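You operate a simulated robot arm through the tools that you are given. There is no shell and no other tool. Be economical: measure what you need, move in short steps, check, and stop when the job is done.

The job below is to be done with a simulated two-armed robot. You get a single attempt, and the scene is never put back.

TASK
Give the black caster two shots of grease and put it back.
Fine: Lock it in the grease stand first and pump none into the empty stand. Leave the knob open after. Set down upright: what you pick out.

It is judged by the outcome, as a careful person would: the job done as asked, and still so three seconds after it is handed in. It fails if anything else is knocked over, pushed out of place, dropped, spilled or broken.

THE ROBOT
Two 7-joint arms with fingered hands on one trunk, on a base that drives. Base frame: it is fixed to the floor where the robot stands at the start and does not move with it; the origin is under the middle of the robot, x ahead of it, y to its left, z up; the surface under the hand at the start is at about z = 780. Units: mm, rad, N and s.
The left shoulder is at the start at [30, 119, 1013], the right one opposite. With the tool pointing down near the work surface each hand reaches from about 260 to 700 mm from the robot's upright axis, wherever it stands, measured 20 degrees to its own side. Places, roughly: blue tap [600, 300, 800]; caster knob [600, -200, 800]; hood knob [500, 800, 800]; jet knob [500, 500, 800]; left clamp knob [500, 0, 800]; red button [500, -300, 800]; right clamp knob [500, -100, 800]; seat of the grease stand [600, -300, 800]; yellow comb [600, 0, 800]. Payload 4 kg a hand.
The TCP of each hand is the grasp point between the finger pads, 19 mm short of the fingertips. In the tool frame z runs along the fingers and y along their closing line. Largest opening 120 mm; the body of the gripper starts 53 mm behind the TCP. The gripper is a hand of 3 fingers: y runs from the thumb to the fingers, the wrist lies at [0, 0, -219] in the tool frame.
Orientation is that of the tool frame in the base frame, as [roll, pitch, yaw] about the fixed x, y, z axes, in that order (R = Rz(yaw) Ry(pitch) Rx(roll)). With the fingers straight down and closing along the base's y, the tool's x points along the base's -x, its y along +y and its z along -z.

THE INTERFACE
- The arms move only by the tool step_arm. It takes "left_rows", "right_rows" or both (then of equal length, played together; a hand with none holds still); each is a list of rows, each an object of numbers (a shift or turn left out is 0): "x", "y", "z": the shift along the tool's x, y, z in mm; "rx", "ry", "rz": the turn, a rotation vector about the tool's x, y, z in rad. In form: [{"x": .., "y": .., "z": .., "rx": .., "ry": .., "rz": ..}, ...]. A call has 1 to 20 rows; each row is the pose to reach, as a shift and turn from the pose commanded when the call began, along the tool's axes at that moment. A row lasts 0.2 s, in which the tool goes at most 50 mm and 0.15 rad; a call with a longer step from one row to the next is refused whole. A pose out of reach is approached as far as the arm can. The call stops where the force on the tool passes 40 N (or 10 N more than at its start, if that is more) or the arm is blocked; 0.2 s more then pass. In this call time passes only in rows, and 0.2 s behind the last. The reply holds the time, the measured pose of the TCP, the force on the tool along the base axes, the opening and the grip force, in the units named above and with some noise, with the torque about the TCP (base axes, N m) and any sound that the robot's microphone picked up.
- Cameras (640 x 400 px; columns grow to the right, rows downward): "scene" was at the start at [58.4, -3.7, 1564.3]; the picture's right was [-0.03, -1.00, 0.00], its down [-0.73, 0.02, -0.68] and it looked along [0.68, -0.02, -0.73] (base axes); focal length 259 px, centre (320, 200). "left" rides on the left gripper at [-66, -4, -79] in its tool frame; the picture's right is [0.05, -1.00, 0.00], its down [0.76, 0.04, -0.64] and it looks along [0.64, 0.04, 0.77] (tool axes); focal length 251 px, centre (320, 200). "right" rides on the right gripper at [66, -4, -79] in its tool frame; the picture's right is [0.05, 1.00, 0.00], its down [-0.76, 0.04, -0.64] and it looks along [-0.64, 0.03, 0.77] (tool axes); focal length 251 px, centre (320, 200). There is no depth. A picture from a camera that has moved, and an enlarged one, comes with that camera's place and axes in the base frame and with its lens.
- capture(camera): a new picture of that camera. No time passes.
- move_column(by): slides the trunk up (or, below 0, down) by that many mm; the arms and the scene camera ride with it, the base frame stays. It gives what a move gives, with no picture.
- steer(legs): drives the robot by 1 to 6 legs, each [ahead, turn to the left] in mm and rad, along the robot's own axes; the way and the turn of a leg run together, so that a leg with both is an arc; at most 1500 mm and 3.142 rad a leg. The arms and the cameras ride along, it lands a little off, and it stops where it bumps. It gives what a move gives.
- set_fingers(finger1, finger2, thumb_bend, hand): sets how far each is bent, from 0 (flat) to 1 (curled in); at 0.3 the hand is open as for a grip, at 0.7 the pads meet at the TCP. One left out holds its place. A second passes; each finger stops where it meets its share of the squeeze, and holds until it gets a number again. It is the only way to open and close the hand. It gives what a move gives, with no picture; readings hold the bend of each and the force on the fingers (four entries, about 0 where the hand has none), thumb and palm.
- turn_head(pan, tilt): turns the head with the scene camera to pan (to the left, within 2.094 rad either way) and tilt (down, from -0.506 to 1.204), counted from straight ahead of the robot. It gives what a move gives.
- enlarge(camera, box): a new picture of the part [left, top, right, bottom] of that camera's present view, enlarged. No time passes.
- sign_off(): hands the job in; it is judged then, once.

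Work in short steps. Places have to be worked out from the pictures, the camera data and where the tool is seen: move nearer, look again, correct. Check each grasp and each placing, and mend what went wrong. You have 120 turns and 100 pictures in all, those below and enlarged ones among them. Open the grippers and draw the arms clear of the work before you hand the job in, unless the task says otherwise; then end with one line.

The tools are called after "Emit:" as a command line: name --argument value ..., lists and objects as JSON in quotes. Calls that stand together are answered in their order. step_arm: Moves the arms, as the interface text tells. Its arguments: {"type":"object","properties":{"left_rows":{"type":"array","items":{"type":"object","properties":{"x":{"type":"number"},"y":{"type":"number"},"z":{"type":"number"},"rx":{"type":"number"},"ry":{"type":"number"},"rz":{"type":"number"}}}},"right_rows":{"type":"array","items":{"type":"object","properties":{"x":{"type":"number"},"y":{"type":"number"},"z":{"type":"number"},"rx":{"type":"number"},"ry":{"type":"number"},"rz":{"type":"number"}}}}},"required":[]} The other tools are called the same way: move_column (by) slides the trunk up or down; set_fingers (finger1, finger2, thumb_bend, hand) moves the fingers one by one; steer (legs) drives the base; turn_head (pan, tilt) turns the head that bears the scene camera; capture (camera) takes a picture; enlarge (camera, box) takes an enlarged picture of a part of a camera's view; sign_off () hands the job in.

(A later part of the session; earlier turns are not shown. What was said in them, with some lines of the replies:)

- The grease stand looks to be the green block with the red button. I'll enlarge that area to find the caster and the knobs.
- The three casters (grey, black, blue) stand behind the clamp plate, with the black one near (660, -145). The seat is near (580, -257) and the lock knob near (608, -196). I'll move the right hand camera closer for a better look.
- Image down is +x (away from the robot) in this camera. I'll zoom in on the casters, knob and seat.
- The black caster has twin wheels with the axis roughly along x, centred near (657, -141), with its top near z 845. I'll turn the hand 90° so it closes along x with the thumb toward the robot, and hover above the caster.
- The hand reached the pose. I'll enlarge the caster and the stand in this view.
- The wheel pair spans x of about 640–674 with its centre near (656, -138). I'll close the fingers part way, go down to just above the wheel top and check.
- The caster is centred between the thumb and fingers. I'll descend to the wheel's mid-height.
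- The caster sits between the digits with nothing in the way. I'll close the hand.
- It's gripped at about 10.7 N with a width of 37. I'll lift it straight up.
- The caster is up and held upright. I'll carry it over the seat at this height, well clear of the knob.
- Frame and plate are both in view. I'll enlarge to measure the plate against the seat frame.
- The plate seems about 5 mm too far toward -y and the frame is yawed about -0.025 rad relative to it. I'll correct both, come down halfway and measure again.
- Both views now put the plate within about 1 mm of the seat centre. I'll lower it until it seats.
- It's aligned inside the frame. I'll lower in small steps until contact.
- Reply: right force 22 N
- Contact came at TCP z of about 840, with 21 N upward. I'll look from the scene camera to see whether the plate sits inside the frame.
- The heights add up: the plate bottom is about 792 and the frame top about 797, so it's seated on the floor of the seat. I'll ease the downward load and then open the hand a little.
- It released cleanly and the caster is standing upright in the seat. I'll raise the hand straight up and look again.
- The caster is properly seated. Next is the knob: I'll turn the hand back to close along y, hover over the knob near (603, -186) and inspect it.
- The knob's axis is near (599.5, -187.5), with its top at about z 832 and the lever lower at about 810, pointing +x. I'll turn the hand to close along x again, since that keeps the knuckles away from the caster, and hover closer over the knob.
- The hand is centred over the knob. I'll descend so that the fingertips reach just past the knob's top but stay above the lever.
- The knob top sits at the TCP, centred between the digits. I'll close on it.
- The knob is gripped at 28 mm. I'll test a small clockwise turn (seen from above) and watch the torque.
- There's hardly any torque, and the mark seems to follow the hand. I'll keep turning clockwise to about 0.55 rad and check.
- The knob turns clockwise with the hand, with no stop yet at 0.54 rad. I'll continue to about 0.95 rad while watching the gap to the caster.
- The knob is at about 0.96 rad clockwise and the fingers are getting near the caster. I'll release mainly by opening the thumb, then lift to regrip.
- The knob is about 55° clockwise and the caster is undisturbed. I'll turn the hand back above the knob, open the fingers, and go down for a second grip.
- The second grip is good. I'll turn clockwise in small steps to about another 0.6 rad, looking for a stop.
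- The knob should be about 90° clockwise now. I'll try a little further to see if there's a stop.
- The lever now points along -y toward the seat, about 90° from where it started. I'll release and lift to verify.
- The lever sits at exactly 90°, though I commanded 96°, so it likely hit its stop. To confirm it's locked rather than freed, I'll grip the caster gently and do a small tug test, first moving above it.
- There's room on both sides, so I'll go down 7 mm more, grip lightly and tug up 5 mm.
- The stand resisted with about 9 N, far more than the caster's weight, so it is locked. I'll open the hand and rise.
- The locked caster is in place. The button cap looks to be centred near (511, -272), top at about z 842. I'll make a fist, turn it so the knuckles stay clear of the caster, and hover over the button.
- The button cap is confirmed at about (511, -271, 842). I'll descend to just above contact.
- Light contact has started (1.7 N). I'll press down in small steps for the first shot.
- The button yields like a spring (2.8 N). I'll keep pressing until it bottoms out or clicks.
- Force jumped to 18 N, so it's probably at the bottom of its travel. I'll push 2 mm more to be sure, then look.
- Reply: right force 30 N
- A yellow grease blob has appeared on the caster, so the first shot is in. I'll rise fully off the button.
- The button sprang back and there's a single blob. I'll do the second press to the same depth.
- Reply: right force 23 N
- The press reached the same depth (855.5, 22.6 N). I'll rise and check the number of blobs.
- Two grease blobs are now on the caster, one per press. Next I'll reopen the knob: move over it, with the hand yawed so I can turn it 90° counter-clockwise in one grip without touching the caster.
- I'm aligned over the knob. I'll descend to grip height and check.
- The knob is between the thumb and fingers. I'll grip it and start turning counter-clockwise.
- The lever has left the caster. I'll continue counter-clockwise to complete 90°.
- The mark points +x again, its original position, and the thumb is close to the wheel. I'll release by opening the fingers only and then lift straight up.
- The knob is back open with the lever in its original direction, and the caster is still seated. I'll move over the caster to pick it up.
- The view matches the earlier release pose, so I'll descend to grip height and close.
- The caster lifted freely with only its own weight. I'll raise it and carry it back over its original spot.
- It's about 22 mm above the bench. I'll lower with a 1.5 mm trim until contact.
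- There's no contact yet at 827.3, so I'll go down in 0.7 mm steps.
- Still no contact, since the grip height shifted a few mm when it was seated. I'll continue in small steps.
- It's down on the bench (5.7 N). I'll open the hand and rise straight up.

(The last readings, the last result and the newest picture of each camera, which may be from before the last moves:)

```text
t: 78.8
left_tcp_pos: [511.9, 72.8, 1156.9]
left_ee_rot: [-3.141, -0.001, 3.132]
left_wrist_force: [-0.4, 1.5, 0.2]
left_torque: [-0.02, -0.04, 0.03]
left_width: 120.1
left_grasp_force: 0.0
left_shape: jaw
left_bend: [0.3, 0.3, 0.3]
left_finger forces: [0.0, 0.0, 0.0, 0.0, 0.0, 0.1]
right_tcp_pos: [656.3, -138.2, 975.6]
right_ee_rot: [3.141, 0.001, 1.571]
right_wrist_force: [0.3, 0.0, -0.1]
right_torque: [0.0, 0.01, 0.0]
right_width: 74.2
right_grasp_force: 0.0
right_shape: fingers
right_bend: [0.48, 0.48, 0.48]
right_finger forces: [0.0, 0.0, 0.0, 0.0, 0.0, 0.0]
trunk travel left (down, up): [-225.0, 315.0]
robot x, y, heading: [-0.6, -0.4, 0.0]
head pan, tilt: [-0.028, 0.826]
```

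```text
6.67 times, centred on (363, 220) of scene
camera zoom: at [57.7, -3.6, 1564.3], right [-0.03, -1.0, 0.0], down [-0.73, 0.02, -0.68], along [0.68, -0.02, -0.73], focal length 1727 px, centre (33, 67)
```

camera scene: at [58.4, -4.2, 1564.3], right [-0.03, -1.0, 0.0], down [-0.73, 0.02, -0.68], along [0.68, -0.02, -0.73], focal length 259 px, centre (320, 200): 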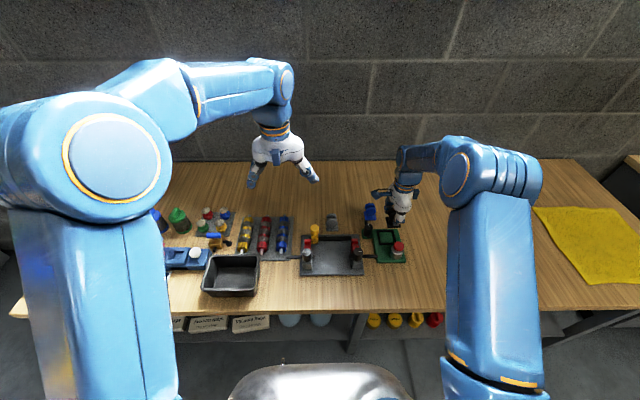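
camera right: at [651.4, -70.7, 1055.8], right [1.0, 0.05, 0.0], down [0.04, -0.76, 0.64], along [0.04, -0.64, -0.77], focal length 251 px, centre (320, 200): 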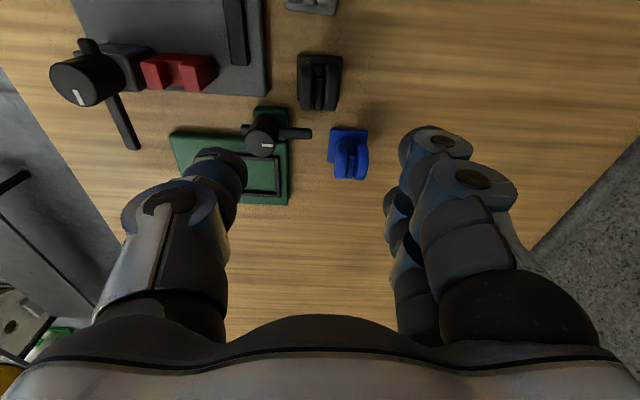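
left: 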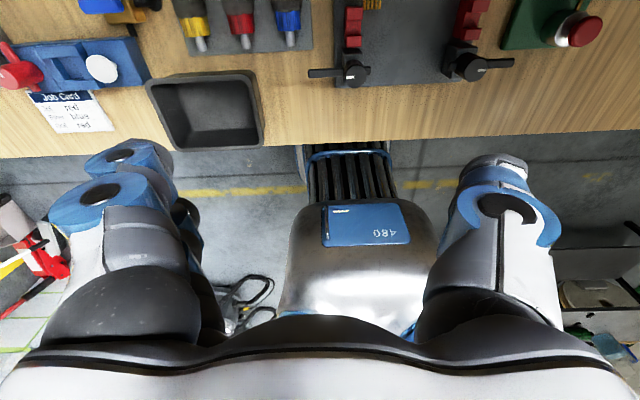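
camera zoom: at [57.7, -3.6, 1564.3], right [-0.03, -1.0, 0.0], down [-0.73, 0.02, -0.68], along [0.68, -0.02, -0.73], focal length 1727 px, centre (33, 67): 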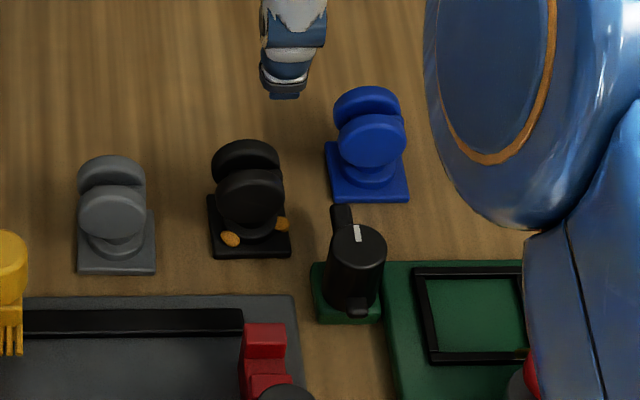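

The caster stands upright at its original place with two shots of grease, the seat is empty and the knob is open. I'll draw the arm up and back toward its start pose, opening the hand.

Emit:
step_arm --right_rows '[{"z": -45, "rz": -0.14}, {"z": -90, "rz": -0.28}, {"x": -20, "y": -15, "z": -120, "rz": -0.42}, {"x": -50, "y": -30, "z": -140, "rz": -0.56}, {"x": -80, "y": -45, "z": -140, "rz": -0.7}, {"x": -110, "y": -60, "z": -140, "rz": -0.84}, {"x": -140, "y": -75, "z": -140, "rz": -0.98}, {"x": -170, "y": -90, "z": -140, "rz": -1.12}, {"x": -200, "y": -105, "z": -140, "rz": -1.26}, {"x": -225, "y": -125, "z": -140, "rz": -1.4}, {"x": -240, "y": -140, "z": -140, "rz": -1.54}]'

Emit:
set_fingers --hand "right" --finger1 0.3 --finger2 0.3 --thumb_bend 0.3

Emit:
capture --camera "scene"

Emit:
enlarge --camera "scene" --box '[280, 180, 440, 280]'

```text
t: 81.2
left_tcp_pos: [513.1, 72.7, 1156.4]
left_ee_rot: [3.142, 0.0, 3.134]
left_wrist_force: [-0.5, 0.3, -0.5]
left_torque: [-0.02, 0.01, -0.01]
left_width: 120.0
left_grasp_force: 0.1
left_shape: jaw
left_bend: [0.3, 0.3, 0.3]
left_finger forces: [0.0, 0.0, 0.0, 0.0, 0.1, 0.1]
right_tcp_pos: [516.7, -377.2, 1110.8]
right_ee_rot: [3.139, 0.002, 3.114]
right_wrist_force: [-0.1, 1.1, 0.7]
right_torque: [-0.04, 0.01, 0.02]
right_width: 74.4
right_grasp_force: 0.1
right_shape: fingers
right_bend: [0.48, 0.48, 0.48]
right_finger forces: [0.0, 0.0, 0.0, 0.1, 0.0, 0.0]
trunk travel left (down, up): [-225.0, 315.0]
robot x, y, heading: [-1.7, -1.0, 0.002]
head pan, tilt: [-0.028, 0.826]
```

```text
t: 82.2
left_tcp_pos: [512.4, 71.2, 1156.6]
left_ee_rot: [-3.141, 0.0, 3.133]
left_wrist_force: [0.4, -0.9, 0.2]
left_torque: [-0.01, 0.0, 0.02]
left_width: 119.7
left_grasp_force: 0.1
left_shape: jaw
left_bend: [0.3, 0.3, 0.3]
left_finger forces: [0.0, 0.1, 0.0, 0.0, 0.1, 0.0]
right_tcp_pos: [516.3, -377.7, 1111.5]
right_ee_rot: [3.141, 0.001, 3.111]
right_wrist_force: [-0.2, -0.4, 0.3]
right_torque: [0.02, 0.01, 0.01]
right_width: 127.8
right_grasp_force: 0.1
right_shape: fingers
right_bend: [0.3, 0.3, 0.3]
right_finger forces: [0.0, 0.1, 0.1, 0.0, 0.1, 0.1]
trunk travel left (down, up): [-225.0, 315.0]
robot x, y, heading: [-1.1, -1.1, -0.002]
head pan, tilt: [-0.028, 0.826]
```

```text
20 pictures are left
camera scene: at [58.4, -3.7, 1564.3], right [-0.03, -1.0, 0.0], down [-0.73, 0.02, -0.68], along [0.68, -0.02, -0.73], focal length 259 px, centre (320, 200)
```

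scene: 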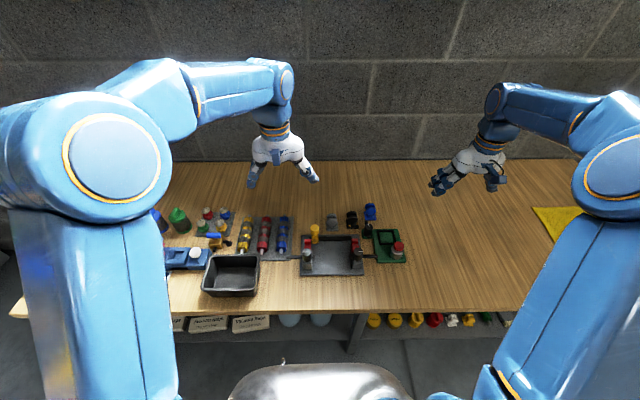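

```text
4.00 times, centred on (360, 230) of scene
camera zoom: at [58.4, -3.7, 1564.3], right [-0.03, -1.0, 0.0], down [-0.73, 0.02, -0.68], along [0.68, -0.02, -0.73], focal length 1036 px, centre (160, 80)
```

zoom: 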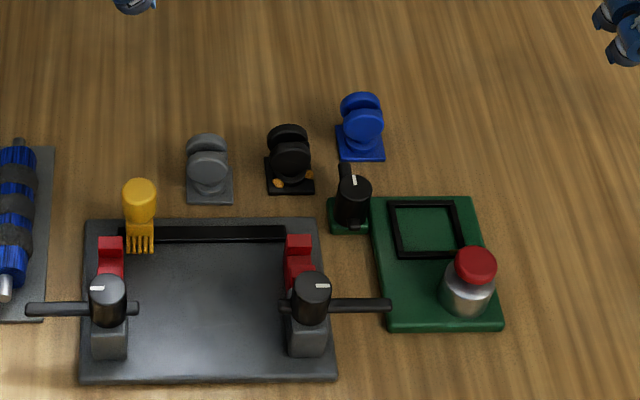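

The scene matches the start: the caster is within about 2 mm of its original place, the knob is open, the seat is empty and nothing else has moved. I'm handing the job in.

Emit:
sign_off

```text
The job is handed in.
```

I locked the black caster in the grease stand, gave it two shots of grease, and set it back upright in its place; the knob is open and nothing else looks moved.
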